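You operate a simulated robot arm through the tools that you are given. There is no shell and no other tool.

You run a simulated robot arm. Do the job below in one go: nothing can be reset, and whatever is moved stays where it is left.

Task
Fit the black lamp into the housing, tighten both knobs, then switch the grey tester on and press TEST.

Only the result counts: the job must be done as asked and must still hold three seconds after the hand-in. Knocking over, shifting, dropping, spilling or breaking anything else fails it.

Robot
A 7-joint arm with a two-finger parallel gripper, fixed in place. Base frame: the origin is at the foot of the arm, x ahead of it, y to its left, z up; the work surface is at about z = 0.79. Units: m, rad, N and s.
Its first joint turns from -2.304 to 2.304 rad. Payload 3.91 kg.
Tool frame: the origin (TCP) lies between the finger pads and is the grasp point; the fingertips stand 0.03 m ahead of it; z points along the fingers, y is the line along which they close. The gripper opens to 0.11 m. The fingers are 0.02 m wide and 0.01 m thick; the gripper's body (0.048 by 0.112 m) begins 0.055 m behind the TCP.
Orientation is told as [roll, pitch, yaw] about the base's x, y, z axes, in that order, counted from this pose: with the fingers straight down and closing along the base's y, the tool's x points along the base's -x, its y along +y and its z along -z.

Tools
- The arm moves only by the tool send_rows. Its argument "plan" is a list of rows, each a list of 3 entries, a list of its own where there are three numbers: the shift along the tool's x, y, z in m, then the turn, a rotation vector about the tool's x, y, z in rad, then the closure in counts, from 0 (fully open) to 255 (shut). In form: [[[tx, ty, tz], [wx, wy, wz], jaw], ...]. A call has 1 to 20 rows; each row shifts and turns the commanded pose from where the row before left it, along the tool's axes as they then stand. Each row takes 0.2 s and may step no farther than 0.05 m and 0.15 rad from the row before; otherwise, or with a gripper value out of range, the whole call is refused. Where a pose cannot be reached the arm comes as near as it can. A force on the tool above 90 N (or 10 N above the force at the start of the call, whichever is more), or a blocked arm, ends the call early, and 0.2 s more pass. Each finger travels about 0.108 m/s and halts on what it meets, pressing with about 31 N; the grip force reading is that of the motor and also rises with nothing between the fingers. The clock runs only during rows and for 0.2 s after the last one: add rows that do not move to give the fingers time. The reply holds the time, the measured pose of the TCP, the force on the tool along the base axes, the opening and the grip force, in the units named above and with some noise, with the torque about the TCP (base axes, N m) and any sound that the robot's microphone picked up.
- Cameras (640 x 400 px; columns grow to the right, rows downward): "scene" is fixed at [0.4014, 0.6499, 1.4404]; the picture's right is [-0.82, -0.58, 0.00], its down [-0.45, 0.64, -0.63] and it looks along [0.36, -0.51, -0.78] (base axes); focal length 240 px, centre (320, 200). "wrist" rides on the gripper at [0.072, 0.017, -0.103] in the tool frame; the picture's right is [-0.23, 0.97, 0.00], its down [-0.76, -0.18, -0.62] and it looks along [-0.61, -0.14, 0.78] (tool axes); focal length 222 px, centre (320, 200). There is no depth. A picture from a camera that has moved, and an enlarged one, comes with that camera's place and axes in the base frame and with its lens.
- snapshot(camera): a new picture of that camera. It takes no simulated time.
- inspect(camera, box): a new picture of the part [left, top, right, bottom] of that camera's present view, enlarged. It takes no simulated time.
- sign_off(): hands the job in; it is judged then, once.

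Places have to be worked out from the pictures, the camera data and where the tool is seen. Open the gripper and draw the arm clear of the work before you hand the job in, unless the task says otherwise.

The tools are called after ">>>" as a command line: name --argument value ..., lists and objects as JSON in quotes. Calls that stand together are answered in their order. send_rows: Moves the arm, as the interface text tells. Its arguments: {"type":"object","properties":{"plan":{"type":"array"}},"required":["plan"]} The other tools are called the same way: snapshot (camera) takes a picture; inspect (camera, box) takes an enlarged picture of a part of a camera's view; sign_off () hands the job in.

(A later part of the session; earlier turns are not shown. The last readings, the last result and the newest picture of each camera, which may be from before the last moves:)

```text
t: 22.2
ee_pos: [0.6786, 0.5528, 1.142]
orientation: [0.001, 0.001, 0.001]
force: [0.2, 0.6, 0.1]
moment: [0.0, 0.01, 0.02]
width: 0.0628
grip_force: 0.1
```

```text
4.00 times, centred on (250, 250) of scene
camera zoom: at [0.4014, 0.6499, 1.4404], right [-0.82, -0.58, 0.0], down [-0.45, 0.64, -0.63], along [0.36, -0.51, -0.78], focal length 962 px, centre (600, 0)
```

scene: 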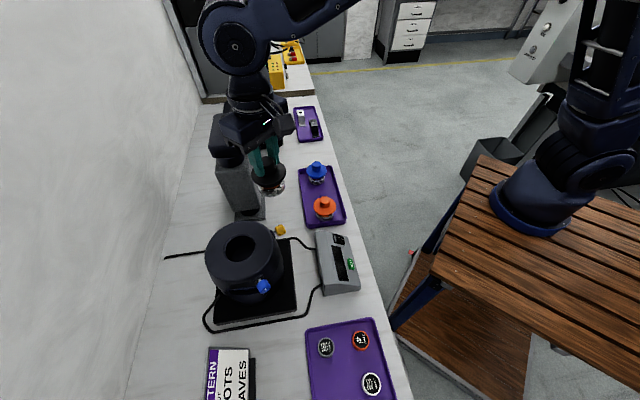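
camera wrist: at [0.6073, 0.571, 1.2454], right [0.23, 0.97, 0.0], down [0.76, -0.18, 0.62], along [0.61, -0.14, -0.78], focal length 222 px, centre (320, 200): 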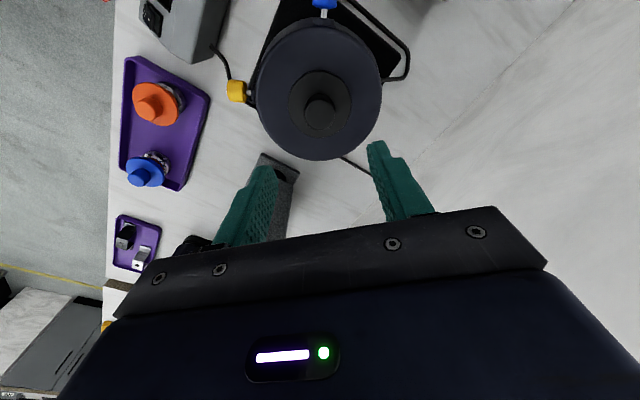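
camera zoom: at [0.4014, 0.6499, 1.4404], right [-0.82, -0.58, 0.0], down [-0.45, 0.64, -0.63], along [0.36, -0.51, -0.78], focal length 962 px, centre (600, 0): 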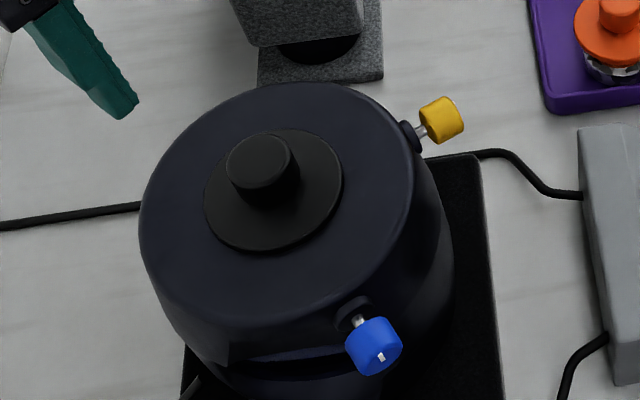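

The lamp sits flush in the housing. Now I examine the two knobs closely.

>>> inspect --camera "scene" --box '[250, 270, 280, 300]'

>>> inspect --camera "scene" --box '[265, 215, 295, 240]'

>>> inspect --camera "wrist" --box '[210, 0, 400, 120]'

>>> inspect --camera "wrist" --box '[215, 70, 275, 115]'

```text
13.33 times, centred on (265, 285) of scene
camera zoom: at [0.4014, 0.6499, 1.4404], right [-0.82, -0.58, 0.0], down [-0.45, 0.64, -0.63], along [0.36, -0.51, -0.78], focal length 3207 px, centre (1053, -933)
```

zoom: 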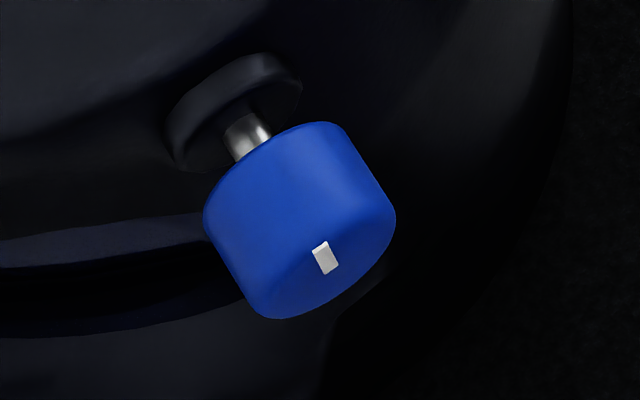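

```text
16.00 times, centred on (280, 228) of scene
camera zoom: at [0.4014, 0.6499, 1.4404], right [-0.82, -0.58, 0.0], down [-0.45, 0.64, -0.63], along [0.36, -0.51, -0.78], focal length 3848 px, centre (960, -240)
```

zoom: 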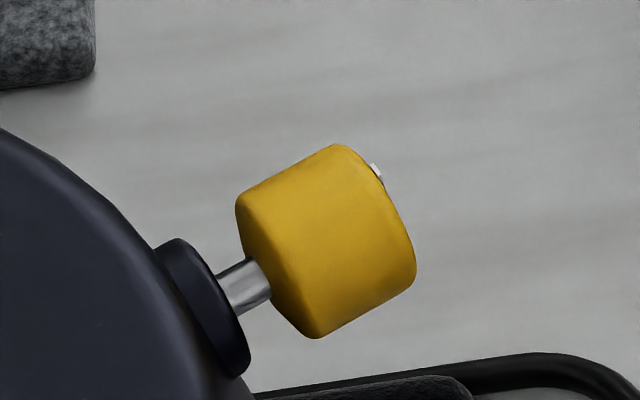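

```text
3.33 times, centred on (305, 60) of wrist
camera zoom: at [0.6073, 0.571, 1.2454], right [0.23, 0.97, 0.0], down [0.76, -0.18, 0.62], along [0.61, -0.14, -0.78], focal length 740 px, centre (370, 667)
```

zoom: 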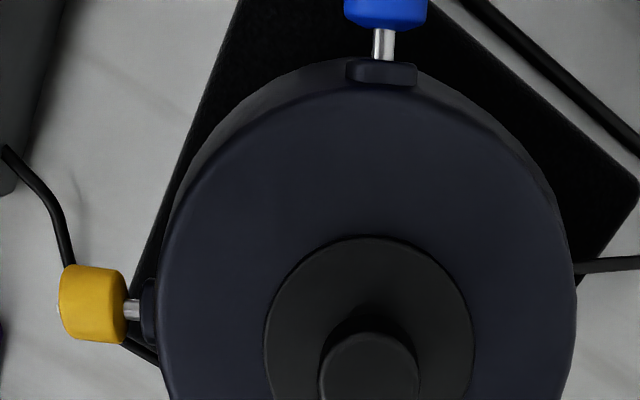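

```text
8.89 times, centred on (245, 92) of wrist
camera zoom: at [0.6073, 0.571, 1.2454], right [0.23, 0.97, 0.0], down [0.76, -0.18, 0.62], along [0.61, -0.14, -0.78], focal length 1974 px, centre (987, 1156)
```

zoom: 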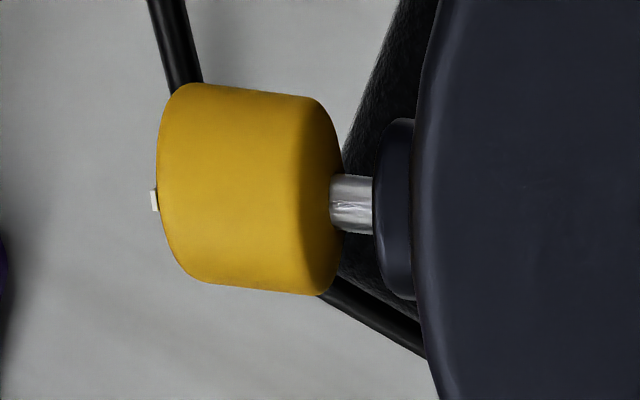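

Each knob is a cylinder about 27 mm wide with roughly 6 mm of bare shaft behind it. I plan to reach each one along its own axis with the tool horizontal and turn it clockwise. First I go to a free spot and swing the tool to point towards the yellow knob, along (0.316, 0.949, 0).

>>> send_rows --plan '[[[0.0138, -0.0426, -0.002], [0, 0, 0], 110], [[0.0138, -0.0426, -0.002], [0, 0, 0], 110], [[0.0138, -0.0426, -0.002], [0, 0, 0], 110], [[0.0138, -0.0426, -0.002], [0, 0, 0], 110], [[0.0138, -0.0426, -0.002], [0, 0, 0], 110], [[0, 0, 0], [-0.1355, -0.0451, 0], 110], [[0, 0, 0], [-0.1355, -0.0451, 0], 110], [[0, 0, 0], [-0.1355, -0.0451, 0], 110], [[0, 0, 0], [-0.1355, -0.0451, 0], 110], [[0, 0, 0], [0, 0, 0], 110]]'

>>> snapshot --camera "scene"

```text
t: 24.4
ee_pos: [0.6107, 0.3396, 1.1508]
orientation: [0.548, -0.174, -0.049]
force: [1.1, 0.3, 0.2]
moment: [-0.01, 0.01, 0.01]
width: 0.0626
grip_force: 0.0
```

```text
taken
```

scene: 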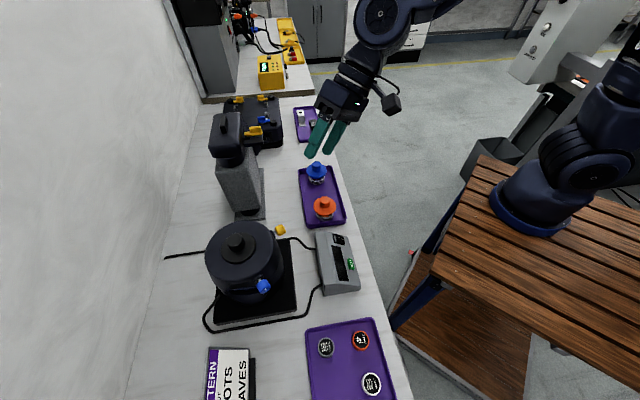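

The tilt works as commanded. I finish the swing to horizontal.

>>> send_rows --plan '[[[0, 0, 0], [-0.1355, -0.0451, 0], 110], [[0, 0, 0], [-0.1355, -0.0451, 0], 110], [[0, 0, 0], [-0.1355, -0.0451, 0], 110], [[0, 0, 0], [-0.1355, -0.0451, 0], 110], [[0, 0, 0], [-0.1355, -0.0451, 0], 110], [[0, 0, 0], [-0.1355, -0.0451, 0], 110], [[0, 0, 0], [-0.1355, -0.0451, 0], 110], [[0, 0, 0], [0, 0, 0], 110], [[0, 0, 0], [0, 0, 0], 110]]'

>>> snapshot --camera "scene"

>>> snapshot --camera "wrist"

```text
t: 26.4
ee_pos: [0.6096, 0.3385, 1.1508]
orientation: [1.57, -0.323, -0.323]
force: [1.1, -0.3, 0.0]
moment: [-0.04, 0.03, 0.0]
width: 0.0624
grip_force: 0.0
```

```text
taken
```

scene: 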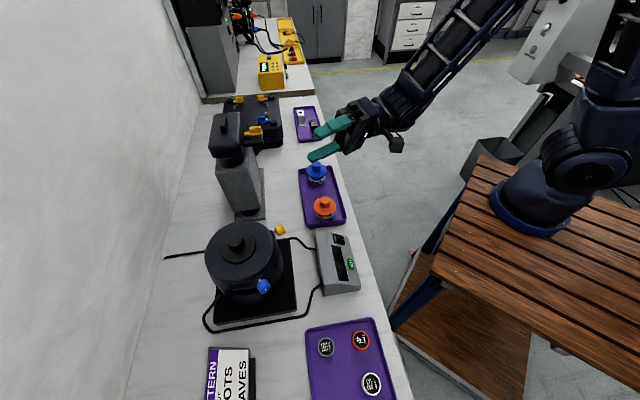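

```text
taken
camera wrist: at [0.5076, 0.2649, 1.1441], right [-0.09, 0.03, 1.0], down [0.54, -0.84, 0.07], along [0.84, 0.55, 0.06], focal length 222 px, centre (320, 200)
```

wrist: 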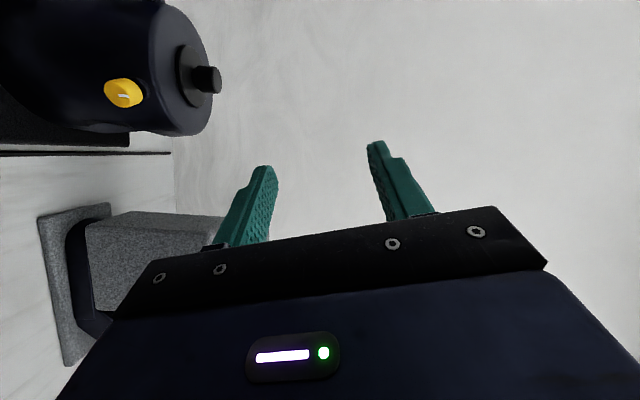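

The tool is horizontal and the wrist camera sees the yellow knob from the front. I look at its mark and shape.

>>> inspect --camera "wrist" --box '[90, 60, 160, 120]'

>>> inspect --camera "wrist" --box '[0, 0, 230, 150]'

```text
6.67 times, centred on (125, 90) of wrist
camera zoom: at [0.5076, 0.2649, 1.1441], right [-0.09, 0.03, 1.0], down [0.54, -0.84, 0.07], along [0.84, 0.55, 0.06], focal length 1481 px, centre (1620, 933)
```

zoom: 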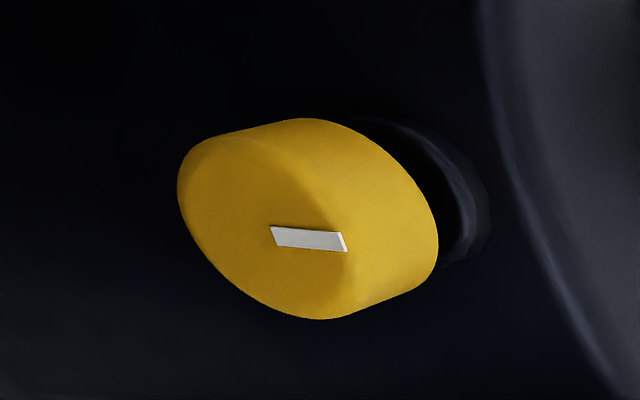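

```text
2.67 times, centred on (115, 75) of wrist
camera zoom: at [0.5076, 0.2649, 1.1441], right [-0.09, 0.03, 1.0], down [0.54, -0.84, 0.07], along [0.84, 0.55, 0.06], focal length 592 px, centre (867, 533)
```

zoom: 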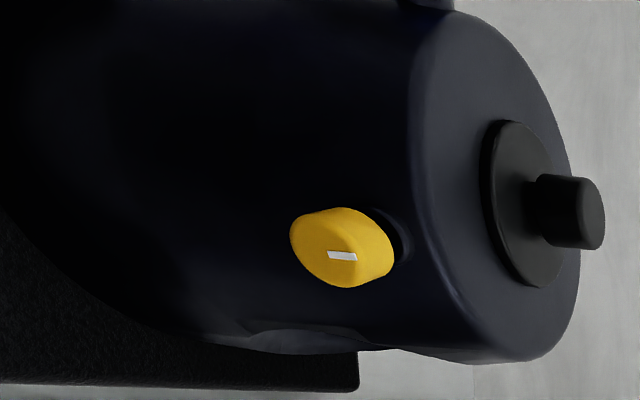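

The white mark on the yellow knob points straight up from its centre. I lower the horizontal tool in two stages to stand off the knob at z≈0.957, and watch clearance to the lamps and tester.

>>> send_rows --plan '[[[0.0123, -0.0368, 0.0078], [0, 0, 0], 110], [[0.0123, -0.0368, 0.0078], [0, 0, 0], 110], [[0.0123, -0.0368, 0.0078], [0, 0, 0], 110], [[0, 0, 0], [0, 0, 0], 110]]'

>>> snapshot --camera "scene"

>>> inspect --camera "scene" --box '[250, 100, 450, 260]'

>>> snapshot --camera "wrist"

```text
t: 27.4
ee_pos: [0.6187, 0.361, 1.035]
orientation: [1.572, -0.321, -0.322]
force: [-0.2, 1.0, -0.2]
moment: [0.03, -0.01, 0.0]
width: 0.0625
grip_force: 0.1
```

```text
taken
```

scene: 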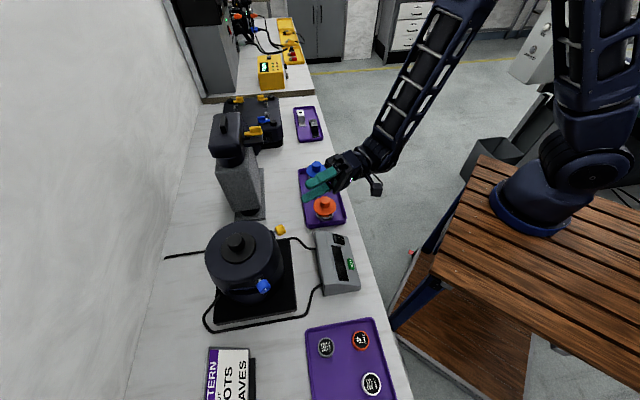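

```text
2.50 times, centred on (350, 180) of scene
camera zoom: at [0.4014, 0.6499, 1.4404], right [-0.82, -0.58, 0.0], down [-0.45, 0.64, -0.63], along [0.36, -0.51, -0.78], focal length 601 px, centre (245, 250)
```

zoom: 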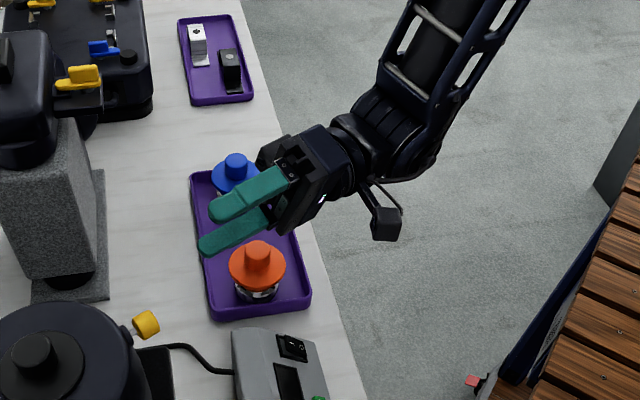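

```text
taken
camera wrist: at [0.5157, 0.2872, 1.0277], right [-0.09, 0.03, 1.0], down [0.54, -0.84, 0.07], along [0.84, 0.55, 0.06], focal length 222 px, centre (320, 200)
```

wrist: 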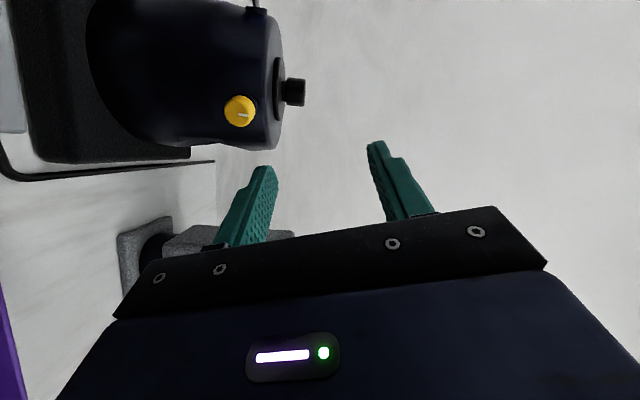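

Clearances look fine. I go down the rest of the way to the height of the knob axis.

>>> send_rows --plan '[[[0.0132, -0.0367, 0.0074], [0, 0, 0], 110], [[0.0132, -0.0367, 0.0074], [0, 0, 0], 110], [[0, 0, 0], [0, 0, 0], 110], [[0, 0, 0], [0, 0, 0], 110]]'

>>> snapshot --camera "wrist"

>>> inspect --camera "wrist" --box '[280, 80, 380, 160]'

>>> inspect --camera "scene" --box '[220, 140, 400, 270]'

```text
t: 28.4
ee_pos: [0.6203, 0.3762, 0.957]
orientation: [1.569, -0.32, -0.321]
force: [-0.1, 0.5, -0.7]
moment: [0.01, 0.02, 0.02]
width: 0.0628
grip_force: 0.0
```

```text
taken
camera wrist: at [0.5169, 0.3024, 0.9497], right [-0.09, 0.03, 1.0], down [0.54, -0.84, 0.07], along [0.84, 0.55, 0.06], focal length 222 px, centre (320, 200)
```

wrist: 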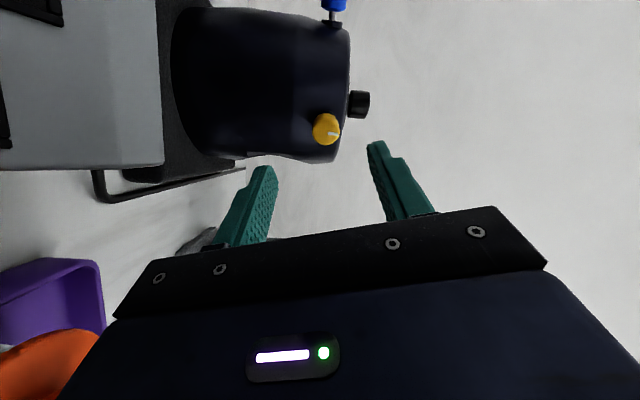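

```text
5.00 times, centred on (330, 120) of wrist
camera zoom: at [0.5169, 0.3024, 0.9497], right [-0.09, 0.03, 1.0], down [0.54, -0.84, 0.07], along [0.84, 0.55, 0.06], focal length 1111 px, centre (270, 600)
```

zoom: 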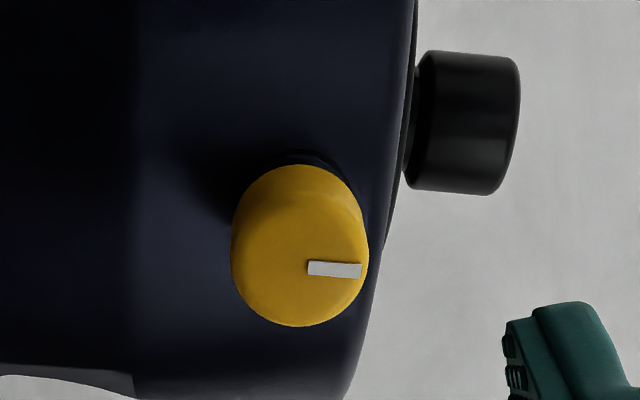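

```text
3.08 times, centred on (310, 205) of scene
camera zoom: at [0.4014, 0.6499, 1.4404], right [-0.82, -0.58, 0.0], down [-0.45, 0.64, -0.63], along [0.36, -0.51, -0.78], focal length 740 px, centre (351, 185)
```

zoom: 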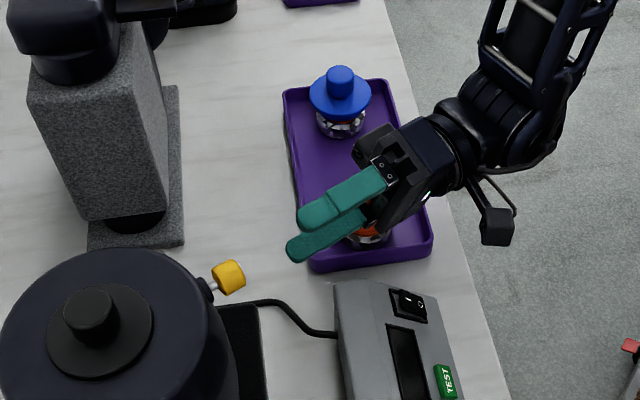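

The knob axis appears about 4–5 mm above the tool axis, so at z≈0.961, and nearly aligned sideways. I raise the tool, then advance along the axis until the fingers straddle the knob head with the tips short of the collar.

>>> send_rows --plan '[[[-0.0005, 0.0046, 0], [0, 0, 0], 110], [[0, 0, 0.02], [0, 0, 0], 110], [[0, 0, 0.02], [0, 0, 0], 110], [[0, 0, 0], [0, 0, 0], 110], [[0, 0, 0], [0, 0, 0], 110]]'

>>> snapshot --camera "wrist"

>>> inspect --camera "wrist" --box '[270, 100, 390, 200]'

>>> inspect --camera "scene" --box '[250, 190, 330, 250]'

```text
t: 29.6
ee_pos: [0.6323, 0.4134, 0.9602]
orientation: [1.572, -0.32, -0.321]
force: [0.6, -0.5, -0.1]
moment: [0.04, -0.01, 0.02]
width: 0.0629
grip_force: 0.0
```

```text
taken
camera wrist: at [0.5295, 0.3391, 0.9538], right [-0.09, 0.03, 1.0], down [0.54, -0.84, 0.07], along [0.84, 0.55, 0.06], focal length 222 px, centre (320, 200)
```

wrist: 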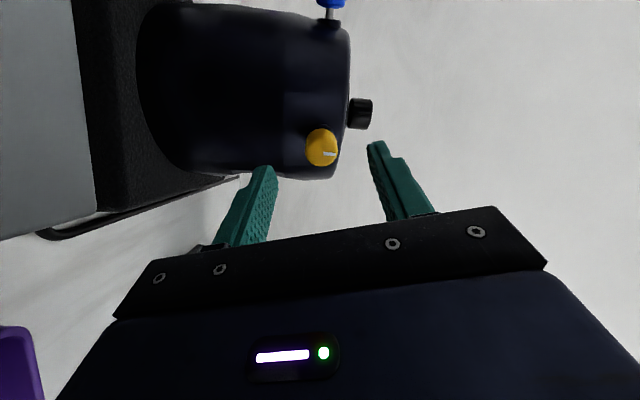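

```text
4.00 times, centred on (330, 150) of wrist
camera zoom: at [0.5295, 0.3391, 0.9538], right [-0.09, 0.03, 1.0], down [0.54, -0.84, 0.07], along [0.84, 0.55, 0.06], focal length 888 px, centre (280, 400)
```

zoom: 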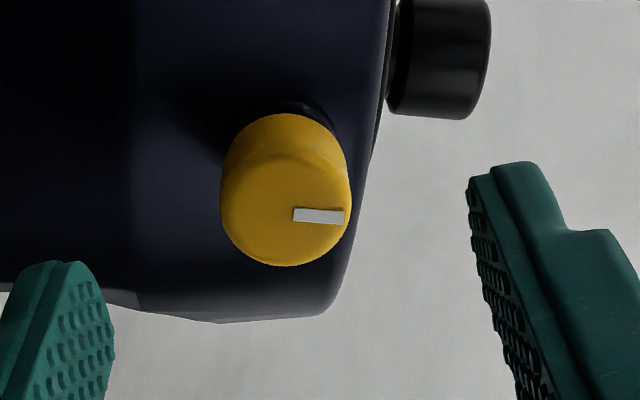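

```text
6.67 times, centred on (290, 220) of scene
camera zoom: at [0.4014, 0.6499, 1.4404], right [-0.82, -0.58, 0.0], down [-0.45, 0.64, -0.63], along [0.36, -0.51, -0.78], focal length 1604 px, centre (520, 67)
```

zoom: 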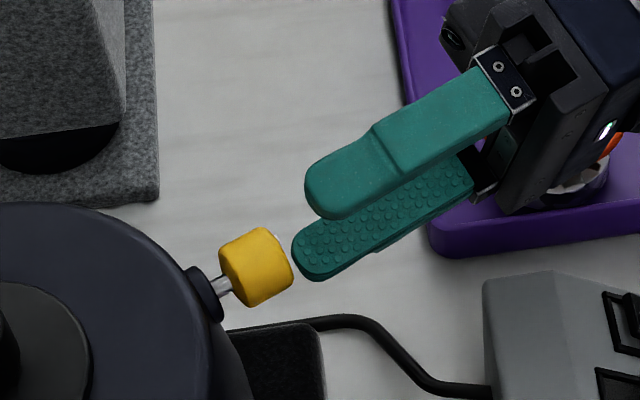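

The knob is centred on the tool axis to within a millimetre. I advance 33 mm so the fingers straddle it.

>>> send_rows --plan '[[[0, 0.0005, 0.013], [0, 0, 0], 110], [[0, 0, 0.012], [0, 0, 0], 110], [[0, 0, 0.008], [0, 0, 0], 110], [[0, 0, 0], [0, 0, 0], 110], [[0, 0, 0], [0, 0, 0], 110]]'

>>> inspect --camera "wrist" --box '[220, 120, 420, 245]'

>>> inspect --camera "scene" --box '[250, 200, 320, 250]'

```text
t: 30.8
ee_pos: [0.6425, 0.4448, 0.9609]
orientation: [1.569, -0.321, -0.322]
force: [0.0, -0.1, -0.9]
moment: [0.0, 0.0, -0.01]
width: 0.0625
grip_force: 0.1
```

```text
3.20 times, centred on (320, 182) of wrist
camera zoom: at [0.54, 0.371, 0.9548], right [-0.09, 0.03, 1.0], down [0.54, -0.84, 0.07], along [0.84, 0.55, 0.06], focal length 711 px, centre (320, 256)
```

zoom: 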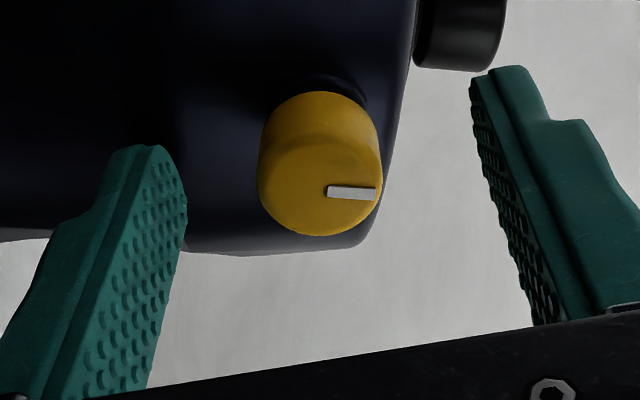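

```text
8.00 times, centred on (285, 225) of scene
camera zoom: at [0.4014, 0.6499, 1.4404], right [-0.82, -0.58, 0.0], down [-0.45, 0.64, -0.63], along [0.36, -0.51, -0.78], focal length 1924 px, centre (600, 0)
```

zoom: 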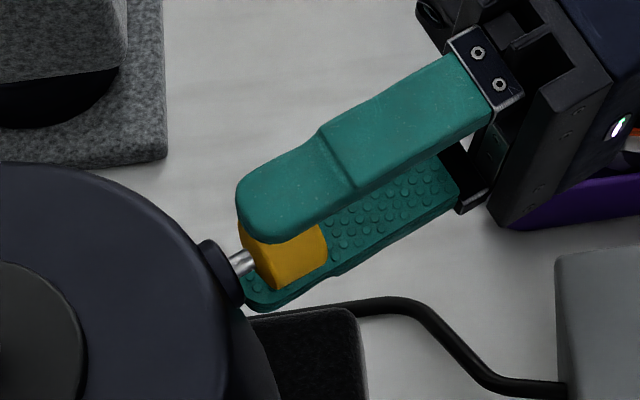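

The fingers straddle the knob head. I close on it.

>>> send_rows --plan '[[[0, 0, 0], [0, 0, 0], 255], [[0, 0, 0], [0, 0, 0], 255], [[0, 0, 0], [0, 0, 0], 255]]'

>>> inspect --camera "wrist" --box '[220, 120, 420, 245]'

```text
t: 31.6
ee_pos: [0.6417, 0.4455, 0.9607]
orientation: [1.571, -0.321, -0.32]
force: [0.1, 0.1, 3.7]
moment: [-0.16, 0.18, -0.04]
width: 0.0221
grip_force: 44.9
```

```text
3.20 times, centred on (320, 182) of wrist
camera zoom: at [0.5399, 0.371, 0.955], right [-0.09, 0.03, 1.0], down [0.54, -0.84, 0.07], along [0.84, 0.55, 0.06], focal length 711 px, centre (320, 256)
```

zoom: 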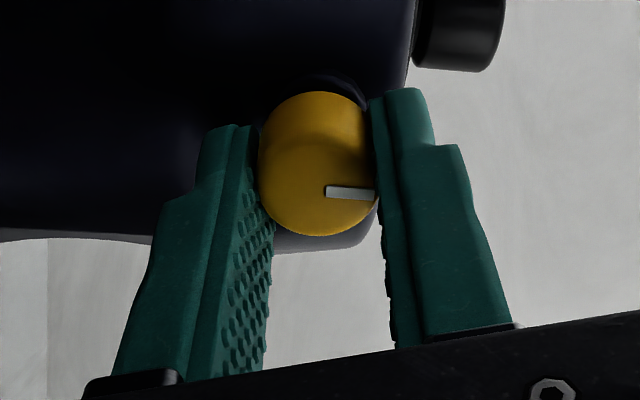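

The knob is gripped with almost no side load. I start turning clockwise as seen from outside, which is +z of the tool.

>>> send_rows --plan '[[[0, 0, 0], [0, 0, 0.1], 255], [[0, 0, 0], [0, 0, 0.1], 255], [[0, 0, 0], [0, 0, 0.1], 255], [[0, 0, 0], [0, 0, 0.1], 255], [[0, 0, 0], [0, 0, 0], 255]]'

>>> inspect --camera "wrist" --box '[220, 120, 420, 245]'

>>> inspect --camera "scene" --box '[250, 200, 320, 250]'

```text
t: 32.8
ee_pos: [0.6434, 0.4447, 0.9605]
orientation: [1.568, 0.08, -0.322]
force: [7.4, -2.1, -4.4]
moment: [0.03, -0.02, -0.08]
width: 0.0221
grip_force: 45.0
```

```text
3.20 times, centred on (320, 182) of wrist
camera zoom: at [0.5431, 0.3703, 0.9839], right [0.29, -0.09, 0.95], down [0.51, -0.83, -0.24], along [0.81, 0.55, -0.19], focal length 711 px, centre (320, 256)
```

zoom: 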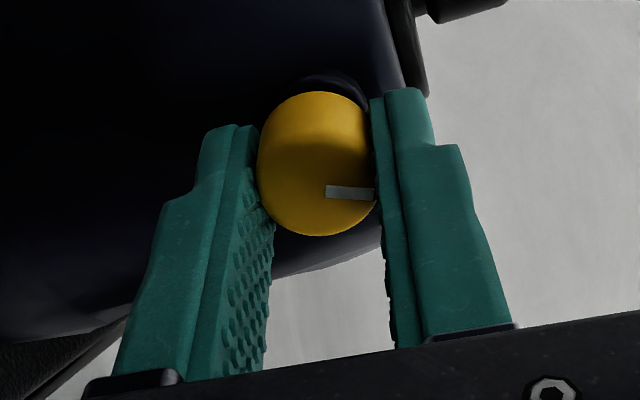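

```text
8.00 times, centred on (285, 225) of scene
camera zoom: at [0.4014, 0.6499, 1.4404], right [-0.82, -0.58, 0.0], down [-0.45, 0.64, -0.63], along [0.36, -0.51, -0.78], focal length 1924 px, centre (600, 0)
```

zoom: 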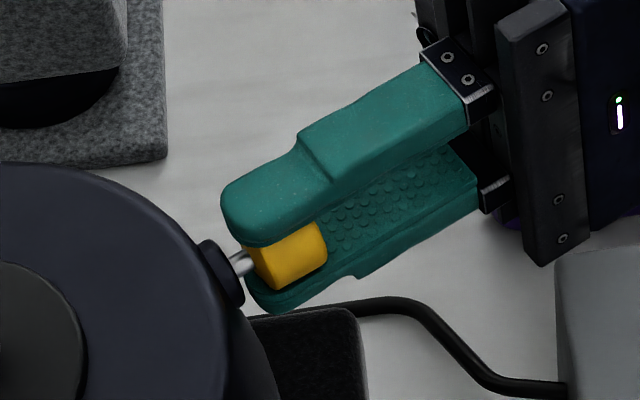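

The knob turns with the fingers, its mark fixed relative to them, at low torque. I keep turning.

>>> send_rows --plan '[[[0, 0, 0], [0, 0, 0.12], 255], [[0, 0, 0], [0, 0, 0.12], 255], [[0, 0, 0], [0, 0, 0.12], 255], [[0, 0, 0], [0, 0, 0.12], 255], [[0, 0, 0], [0, 0, 0.12], 255], [[0, 0, 0], [0, 0, 0], 255]]'

>>> inspect --camera "wrist" --box '[220, 120, 420, 245]'

>>> inspect --camera "scene" --box '[250, 200, 320, 250]'

```text
t: 34.2
ee_pos: [0.6416, 0.4451, 0.9593]
orientation: [1.566, 0.681, -0.323]
force: [-1.1, 5.8, -30.6]
moment: [-0.15, -0.01, -0.47]
width: 0.0225
grip_force: 45.0
```

```text
3.20 times, centred on (320, 182) of wrist
camera zoom: at [0.5669, 0.3627, 1.0196], right [0.75, -0.25, 0.61], down [0.26, -0.74, -0.62], along [0.61, 0.62, -0.5], focal length 711 px, centre (320, 256)
```

zoom: 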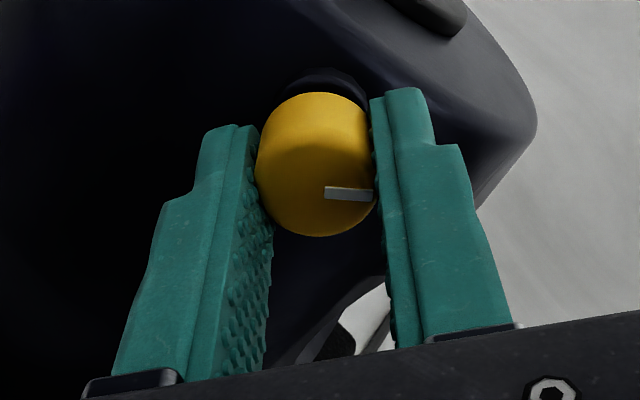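

```text
8.00 times, centred on (285, 225) of scene
camera zoom: at [0.4014, 0.6499, 1.4404], right [-0.82, -0.58, 0.0], down [-0.45, 0.64, -0.63], along [0.36, -0.51, -0.78], focal length 1924 px, centre (600, 0)
```

zoom: 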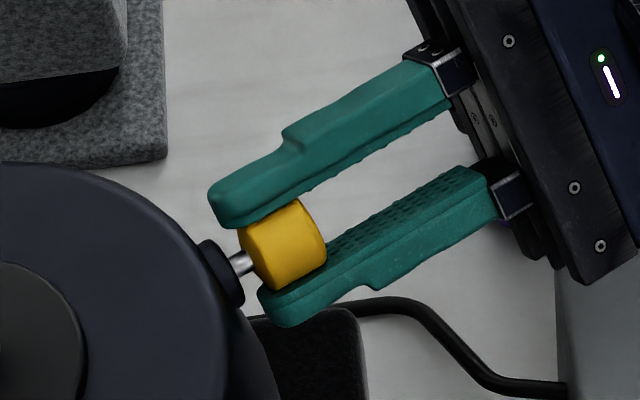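

The knob has turned about 57° with no stop yet. The 30 N downward load shows the knob axis is about 2 mm off the TCP along tool x. I shift 2 mm down to relieve it and carry on turning about the true knob axis.

>>> send_rows --plan '[[[-0.0013, -0.0016, 0], [0, 0, 0], 255], [[0, 0, 0], [0, 0, 0], 255]]'

```text
t: 34.8
ee_pos: [0.6416, 0.4461, 0.9595]
orientation: [1.571, 0.679, -0.321]
force: [-4.8, -0.5, -11.1]
moment: [0.29, -0.13, -0.18]
width: 0.0222
grip_force: 45.0
```

The load dropped to 11 N, so I go about 1 mm further down and continue with five more turning steps.

>>> send_rows --plan '[[[-0.0007, -0.0008, 0], [0, 0, 0], 255], [[0, -0.0003, 0], [0, 0, 0.12], 255], [[0, -0.0003, 0], [0, 0, 0.12], 255], [[0, -0.0003, 0], [0, 0, 0.12], 255], [[0, -0.0003, 0], [0, 0, 0.12], 255], [[0, 0, 0], [0, 0, 0], 255]]'

>>> inspect --camera "wrist" --box '[220, 120, 420, 245]'

```text
t: 36.2
ee_pos: [0.6421, 0.4468, 0.9598]
orientation: [1.575, 1.159, -0.317]
force: [0.5, 5.1, 34.5]
moment: [0.82, -0.27, -0.58]
width: 0.0225
grip_force: 45.4
```

```text
3.20 times, centred on (320, 182) of wrist
camera zoom: at [0.5967, 0.3528, 1.0326], right [0.93, -0.31, 0.18], down [-0.06, -0.63, -0.77], along [0.35, 0.71, -0.61], focal length 711 px, centre (320, 256)
```

zoom: 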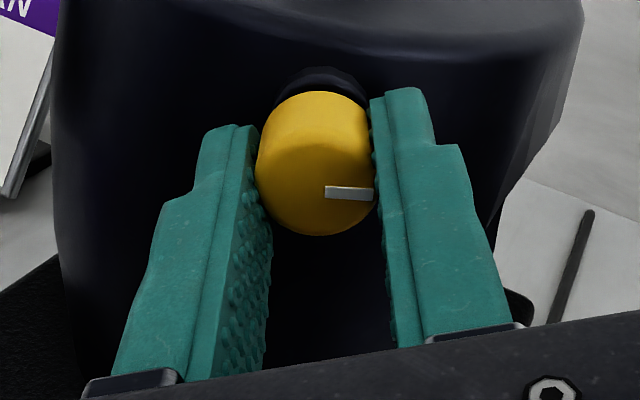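

The reading is now +34 N upward, so the grip has crept and I overcorrected. I back off 3 mm upward and read again.

>>> send_rows --plan '[[[0.0014, 0.0006, 0], [0, 0, 0], 255], [[0.0014, 0.0006, 0], [0, 0, 0], 255], [[0, 0, 0], [0, 0, 0], 255]]'

>>> inspect --camera "scene" --box '[240, 190, 340, 260]'

```text
t: 37.0
ee_pos: [0.6416, 0.4457, 0.9594]
orientation: [1.562, 1.16, -0.329]
force: [7.8, 12.9, 5.6]
moment: [0.23, -0.08, -0.78]
width: 0.0224
grip_force: 45.2
```

```text
5.71 times, centred on (290, 225) of scene
camera zoom: at [0.4014, 0.6499, 1.4404], right [-0.82, -0.58, 0.0], down [-0.45, 0.64, -0.63], along [0.36, -0.51, -0.78], focal length 1374 px, centre (491, 57)
```

zoom: 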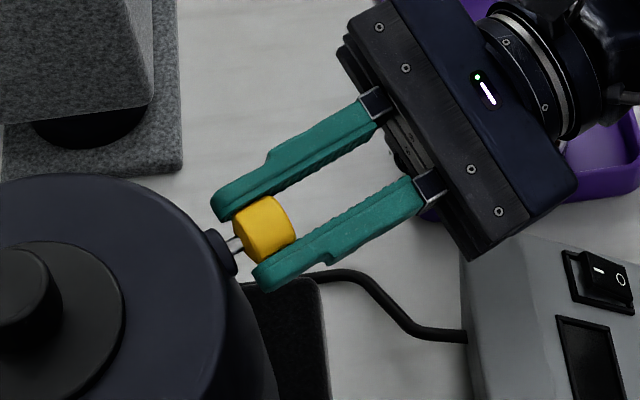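

The load is low now. What remains is a pull inward, from the knob screwing in, and a yaw torque that suggests the knob axis is about 1.5° off my tool direction. I correct both and then continue turning.

>>> send_rows --plan '[[[0, 0, 0.001], [-0.0257, -0.0112, 0], 255], [[0, 0, 0], [0, 0, 0], 255]]'

```text
t: 37.6
ee_pos: [0.6422, 0.4471, 0.9594]
orientation: [1.563, 1.16, -0.359]
force: [3.3, -0.9, -7.8]
moment: [-0.07, 0.02, -0.05]
width: 0.0221
grip_force: 45.1
```

The forces and torques are near zero now. I continue turning in small sets.

>>> send_rows --plan '[[[0, 0, 0.0002], [0, 0, 0.12], 255], [[0, 0, 0.0002], [0, 0, 0.12], 255], [[0, 0, 0.0002], [0, 0, 0.12], 255], [[0, 0, 0], [0, 0, 0], 255]]'

>>> inspect --camera "wrist" --box '[220, 120, 420, 245]'

```text
t: 38.6
ee_pos: [0.6407, 0.4478, 0.9597]
orientation: [1.496, 1.522, -0.422]
force: [-16.8, -7.2, -24.4]
moment: [-0.39, 0.15, 0.16]
width: 0.0222
grip_force: 45.2
```

```text
3.20 times, centred on (320, 182) of wrist
camera zoom: at [0.6191, 0.3465, 1.0332], right [0.92, -0.34, -0.18], down [-0.35, -0.54, -0.77], along [0.16, 0.77, -0.62], focal length 711 px, centre (320, 256)
```

zoom: 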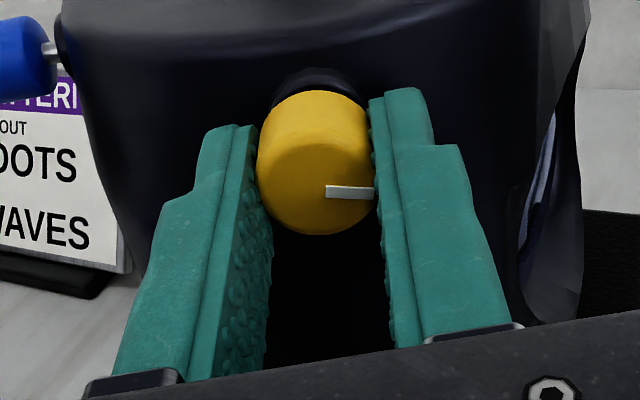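

The knob has turned about 105° in total and still rotates freely. I ease the side load and check in the scene view how far the head has screwed in.

>>> send_rows --plan '[[[-0.002, -0.0012, -0.0008], [0, 0, 0], 255], [[0, 0, 0], [0, 0, 0], 255]]'

>>> inspect --camera "scene" --box '[262, 212, 302, 242]'

```text
t: 39.2
ee_pos: [0.6408, 0.4469, 0.9594]
orientation: [1.596, 1.521, -0.325]
force: [-5.9, -4.6, -7.5]
moment: [-0.09, 0.03, 0.06]
width: 0.0224
grip_force: 44.7
```

```text
13.33 times, centred on (282, 227) of scene
camera zoom: at [0.4014, 0.6499, 1.4404], right [-0.82, -0.58, 0.0], down [-0.45, 0.64, -0.63], along [0.36, -0.51, -0.78], focal length 3207 px, centre (827, -160)
```

zoom: 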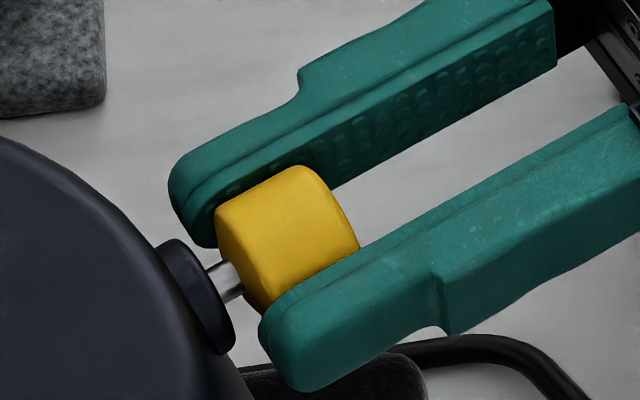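

The shaft gap has shrunk from about 6 mm to 3 mm, so the knob really is tightening. I keep turning, with small preemptive shifts to hold the load down.

>>> send_rows --plan '[[[-0.0005, -0.0004, 0.0004], [0, 0, 0.12], 255], [[-0.0004, -0.0004, 0.0004], [0, 0, 0.12], 255], [[-0.0004, -0.0004, 0.0004], [0, 0, 0.12], 255], [[0, 0, 0], [0, 0, 0], 255]]'

>>> inspect --camera "wrist" --box '[220, 120, 420, 245]'

```text
t: 40.2
ee_pos: [0.6417, 0.447, 0.9592]
orientation: [-1.581, 1.261, 2.781]
force: [3.2, -6.2, 27.2]
moment: [0.64, -0.23, -0.16]
width: 0.022
grip_force: 45.0
```

```text
3.20 times, centred on (320, 182) of wrist
camera zoom: at [0.6414, 0.338, 1.0232], right [0.81, -0.29, -0.51], down [-0.59, -0.45, -0.67], along [-0.03, 0.85, -0.53], focal length 711 px, centre (320, 256)
```

zoom: 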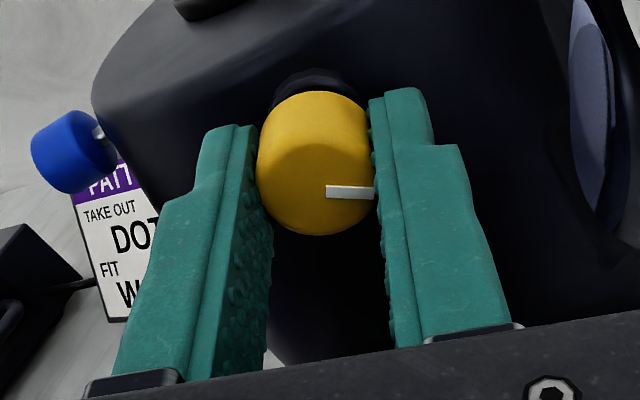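

The load is 27 N upward, so this time the shifts were too much. I undo them and continue without shifting.

>>> send_rows --plan '[[[0.0022, -0.0007, 0], [0, 0, 0], 255], [[0, 0, 0.0003], [0, 0, 0.12], 255], [[0, 0, 0.0003], [0, 0, 0.12], 255], [[0, 0, 0.0003], [0, 0, 0.12], 255], [[0, 0, 0], [0, 0, 0], 255]]'

>>> inspect --camera "scene" --box '[262, 212, 302, 242]'

```text
t: 41.4
ee_pos: [0.6406, 0.4478, 0.9593]
orientation: [-1.569, 0.9, 2.793]
force: [1.6, -12.7, 12.0]
moment: [0.19, -0.03, -0.11]
width: 0.0223
grip_force: 45.2
```

```text
13.33 times, centred on (282, 227) of scene
camera zoom: at [0.4014, 0.6499, 1.4404], right [-0.82, -0.58, 0.0], down [-0.45, 0.64, -0.63], along [0.36, -0.51, -0.78], focal length 3207 px, centre (827, -160)
```

zoom: 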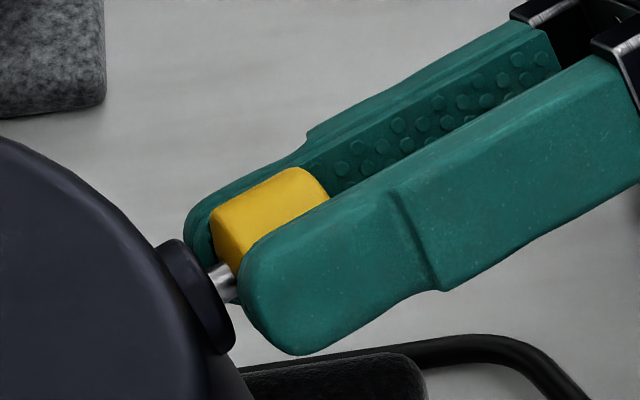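

The turn is about 147° now. The outward push says I'm advancing slightly too much, so I stop advancing and continue turning.

>>> send_rows --plan '[[[0.0005, 0, -0.0008], [0, 0, 0], 255], [[0, 0, 0], [0, 0, 0.12], 255], [[0, 0, 0], [0, 0, 0.12], 255], [[0, 0, 0], [0, 0, 0.12], 255], [[0, 0, 0], [0, 0, 0], 255]]'

>>> inspect --camera "wrist" --box '[220, 120, 420, 245]'

>>> snapshot --camera "scene"

```text
t: 42.6
ee_pos: [0.6387, 0.4495, 0.9592]
orientation: [-1.57, 0.539, 2.795]
force: [-1.0, -4.7, -2.1]
moment: [-0.03, 0.0, 0.01]
width: 0.022
grip_force: 45.2
```

```text
3.20 times, centred on (320, 182) of wrist
camera zoom: at [0.6717, 0.3279, 0.9832], right [0.29, -0.11, -0.95], down [-0.91, -0.33, -0.24], along [-0.29, 0.94, -0.19], focal length 711 px, centre (320, 256)
```

zoom: 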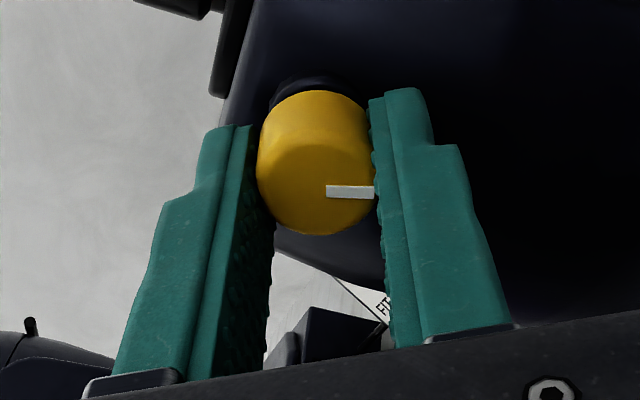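

```text
taken
```

scene: 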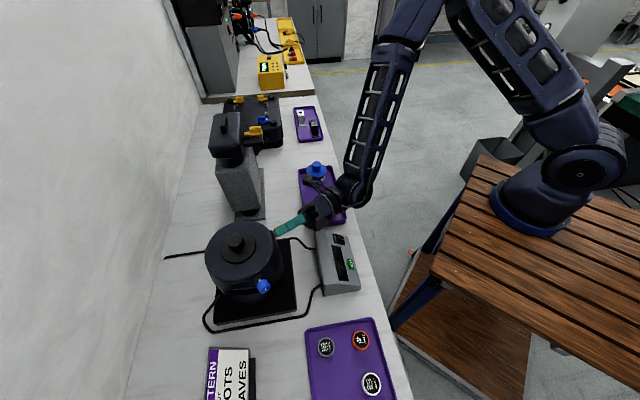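

The total is about 167° and still free, with little force. I continue.

>>> send_rows --plan '[[[0, 0, 0], [0, 0, 0.12], 255], [[0, 0, 0], [0, 0, 0.12], 255], [[0, 0, 0], [0, 0, 0.12], 255], [[0, 0, 0], [0, 0, 0], 255]]'

>>> inspect --camera "scene" --box '[262, 212, 302, 242]'

>>> inspect --camera "wrist" --box '[220, 120, 420, 245]'

```text
t: 43.6
ee_pos: [0.6383, 0.4489, 0.9604]
orientation: [-1.571, 0.18, 2.792]
force: [-2.6, -0.6, 9.3]
moment: [0.11, -0.07, 0.16]
width: 0.0223
grip_force: 45.2
```

```text
13.33 times, centred on (282, 227) of scene
camera zoom: at [0.4014, 0.6499, 1.4404], right [-0.82, -0.58, 0.0], down [-0.45, 0.64, -0.63], along [0.36, -0.51, -0.78], focal length 3207 px, centre (827, -160)
```

zoom: 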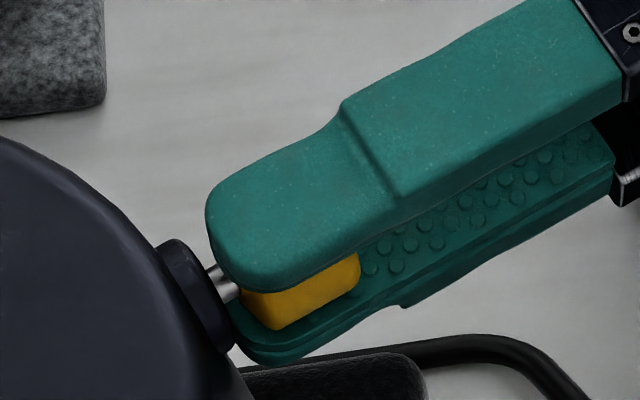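

```text
3.20 times, centred on (320, 182) of wrist
camera zoom: at [0.6747, 0.3268, 0.9572], right [-0.05, 0.02, -1.0], down [-0.95, -0.32, 0.04], along [-0.32, 0.95, 0.03], focal length 711 px, centre (320, 256)
```

zoom: 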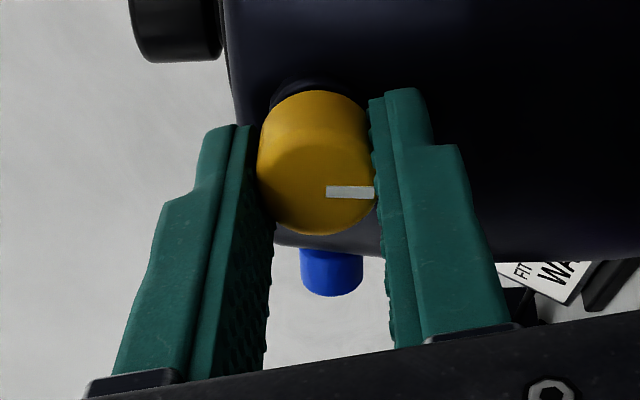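

The turn is about 188°, with the mark now pointing down and no stop felt yet. I continue while watching for a joint limit.

>>> send_rows --plan '[[[0, 0, 0], [0, 0, 0.12], 255], [[0, 0, 0], [0, 0, 0.12], 255], [[0, 0, 0], [0, 0, 0.12], 255], [[0, 0, 0], [0, 0, 0], 255]]'

>>> inspect --camera "wrist" --box '[220, 120, 420, 245]'

```text
t: 44.6
ee_pos: [0.6391, 0.4473, 0.9613]
orientation: [-1.571, -0.179, 2.791]
force: [-3.0, 6.5, 21.2]
moment: [0.3, -0.17, 0.16]
width: 0.022
grip_force: 45.2
```

```text
3.20 times, centred on (320, 182) of wrist
camera zoom: at [0.669, 0.3288, 0.9318], right [-0.37, 0.14, -0.92], down [-0.89, -0.34, 0.31], along [-0.27, 0.93, 0.25], focal length 711 px, centre (320, 256)
```

zoom: 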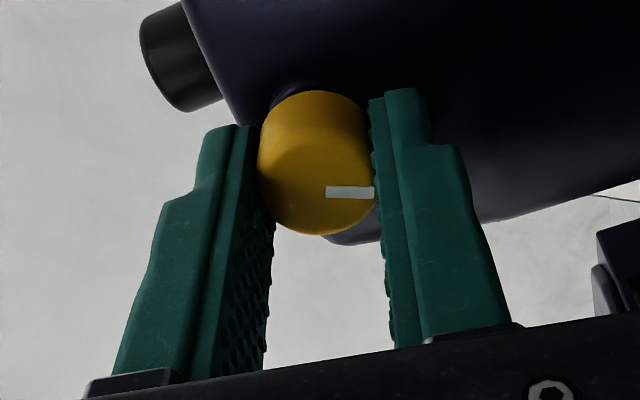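

The turn is about 209°, and the wrist camera is nearing the lamps' height, so I stop here. I release and back straight off to see the knob's state.

>>> send_rows --plan '[[[-0.0003, -0.0018, 0], [0, 0, 0], 255], [[0, 0, 0], [0, 0, 0], 110], [[0, 0, 0], [0, 0, 0], 110], [[0, 0, 0], [0, 0, 0], 110], [[0, 0, -0.02], [0, 0, 0], 110], [[0, 0, -0.02], [0, 0, 0], 110], [[0, 0, 0], [0, 0, 0], 110]]'

>>> inspect --camera "scene" --box '[265, 215, 295, 240]'

>>> snapshot --camera "wrist"

>>> inspect --camera "scene" --box '[220, 150, 400, 270]'

```text
t: 46.2
ee_pos: [0.6273, 0.4091, 0.961]
orientation: [-1.572, -0.18, 2.79]
force: [0.2, 0.0, -0.5]
moment: [-0.01, -0.01, -0.02]
width: 0.0627
grip_force: 0.1
```

```text
16.00 times, centred on (280, 228) of scene
camera zoom: at [0.4014, 0.6499, 1.4404], right [-0.82, -0.58, 0.0], down [-0.45, 0.64, -0.63], along [0.36, -0.51, -0.78], focal length 3848 px, centre (960, -240)
```

zoom: 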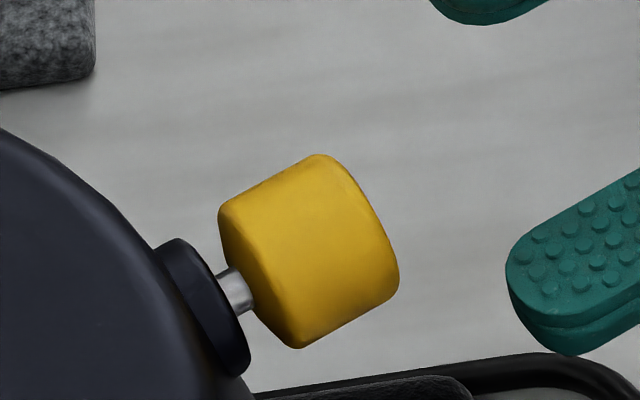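

```text
taken
camera wrist: at [0.6566, 0.2899, 0.9322], right [-0.37, 0.14, -0.92], down [-0.89, -0.34, 0.31], along [-0.27, 0.93, 0.25], focal length 222 px, centre (320, 200)
```

wrist: 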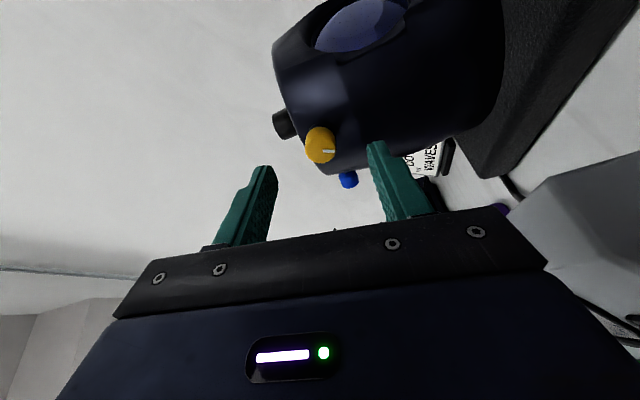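

```text
3.33 times, centred on (310, 210) of scene
camera zoom: at [0.4014, 0.6499, 1.4404], right [-0.82, -0.58, 0.0], down [-0.45, 0.64, -0.63], along [0.36, -0.51, -0.78], focal length 802 px, centre (353, 167)
```

zoom: 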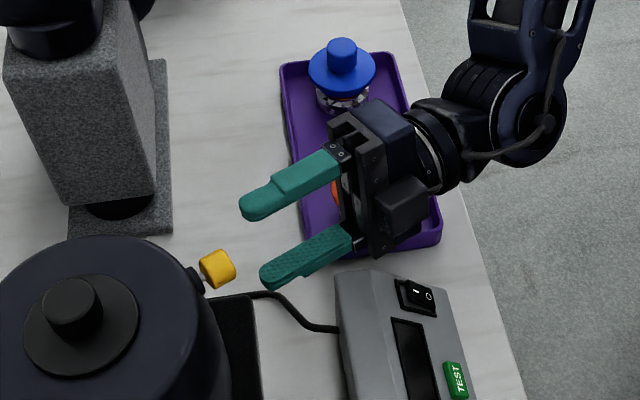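

The head has moved in about 2.7 mm over 209°, and roughly 3 mm of shaft is still showing, so it needs more turning. I rotate the open gripper back in place for a second stroke.

>>> send_rows --plan '[[[0, 0, -0.005], [0, 0, -0.14], 110], [[0, 0, 0], [0, 0, -0.14], 110], [[0, 0, 0], [0, 0, -0.14], 110], [[0, 0, 0], [0, 0, -0.14], 110], [[0, 0, 0], [0, 0, -0.14], 110], [[0, 0, 0], [0, 0, -0.14], 110], [[0, 0, 0], [0, 0, -0.14], 110], [[0, 0, 0], [0, 0, -0.14], 110], [[0, 0, 0], [0, 0, -0.14], 110], [[0, 0, 0], [0, 0, -0.14], 110], [[0, 0, 0], [0, 0, -0.14], 110], [[0, 0, 0], [0, 0, -0.14], 110], [[0, 0, 0], [0, 0, -0.14], 110], [[0, 0, 0], [0, 0, 0], 110]]'

>>> send_rows --plan '[[[0, 0, 0], [0, 0, -0.14], 110], [[0, 0, 0], [0, 0, -0.14], 110], [[0, 0, 0], [0, 0, -0.14], 110], [[0, 0, 0], [0, 0, -0.14], 110], [[0, 0, 0], [0, 0, -0.14], 110], [[0, 0, 0], [0, 0, -0.14], 110], [[0, 0, 0], [0, 0, -0.14], 110], [[0, 0, 0], [0, 0, -0.14], 110], [[0, 0, 0], [0, 0, -0.14], 110], [[0, 0, 0], [0, 0, -0.14], 110], [[0, 0, 0], [0, 0, -0.14], 110], [[0, 0, 0], [0, 0, -0.14], 110], [[0, 0, 0], [0, 0, -0.14], 110], [[0, 0, 0], [0, 0, 0], 110], [[0, 0, 0], [0, 0, 0], 110]]'

>>> inspect --camera "wrist" --box '[270, 100, 390, 200]'

>>> snapshot --camera "scene"

```text
t: 49.2
ee_pos: [0.6251, 0.4052, 0.9623]
orientation: [1.556, 1.5, -0.363]
force: [-0.6, 0.0, -0.8]
moment: [-0.02, 0.02, 0.0]
width: 0.0625
grip_force: 0.0
```

```text
t: 52.4
ee_pos: [0.625, 0.4058, 0.9624]
orientation: [1.571, -0.321, -0.349]
force: [-0.2, -0.6, -0.1]
moment: [0.01, -0.01, -0.01]
width: 0.0625
grip_force: 0.1
```

```text
4.00 times, centred on (330, 150) of wrist
camera zoom: at [0.5205, 0.3344, 0.9561], right [-0.08, 0.03, 1.0], down [0.52, -0.85, 0.07], along [0.85, 0.52, 0.06], focal length 888 px, centre (280, 400)
```

zoom: 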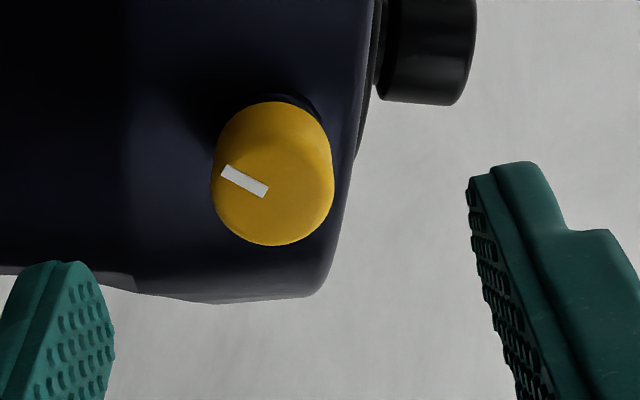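

```text
taken
```

scene: 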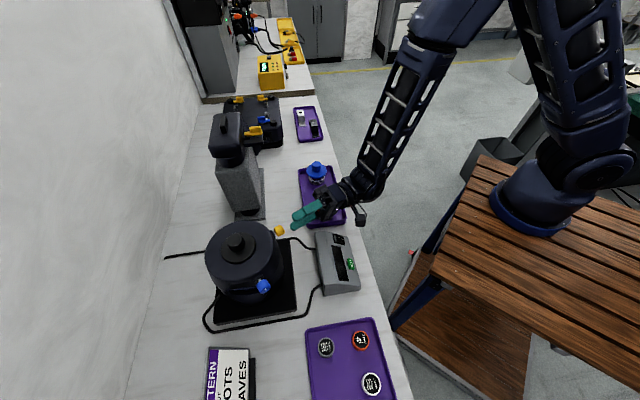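

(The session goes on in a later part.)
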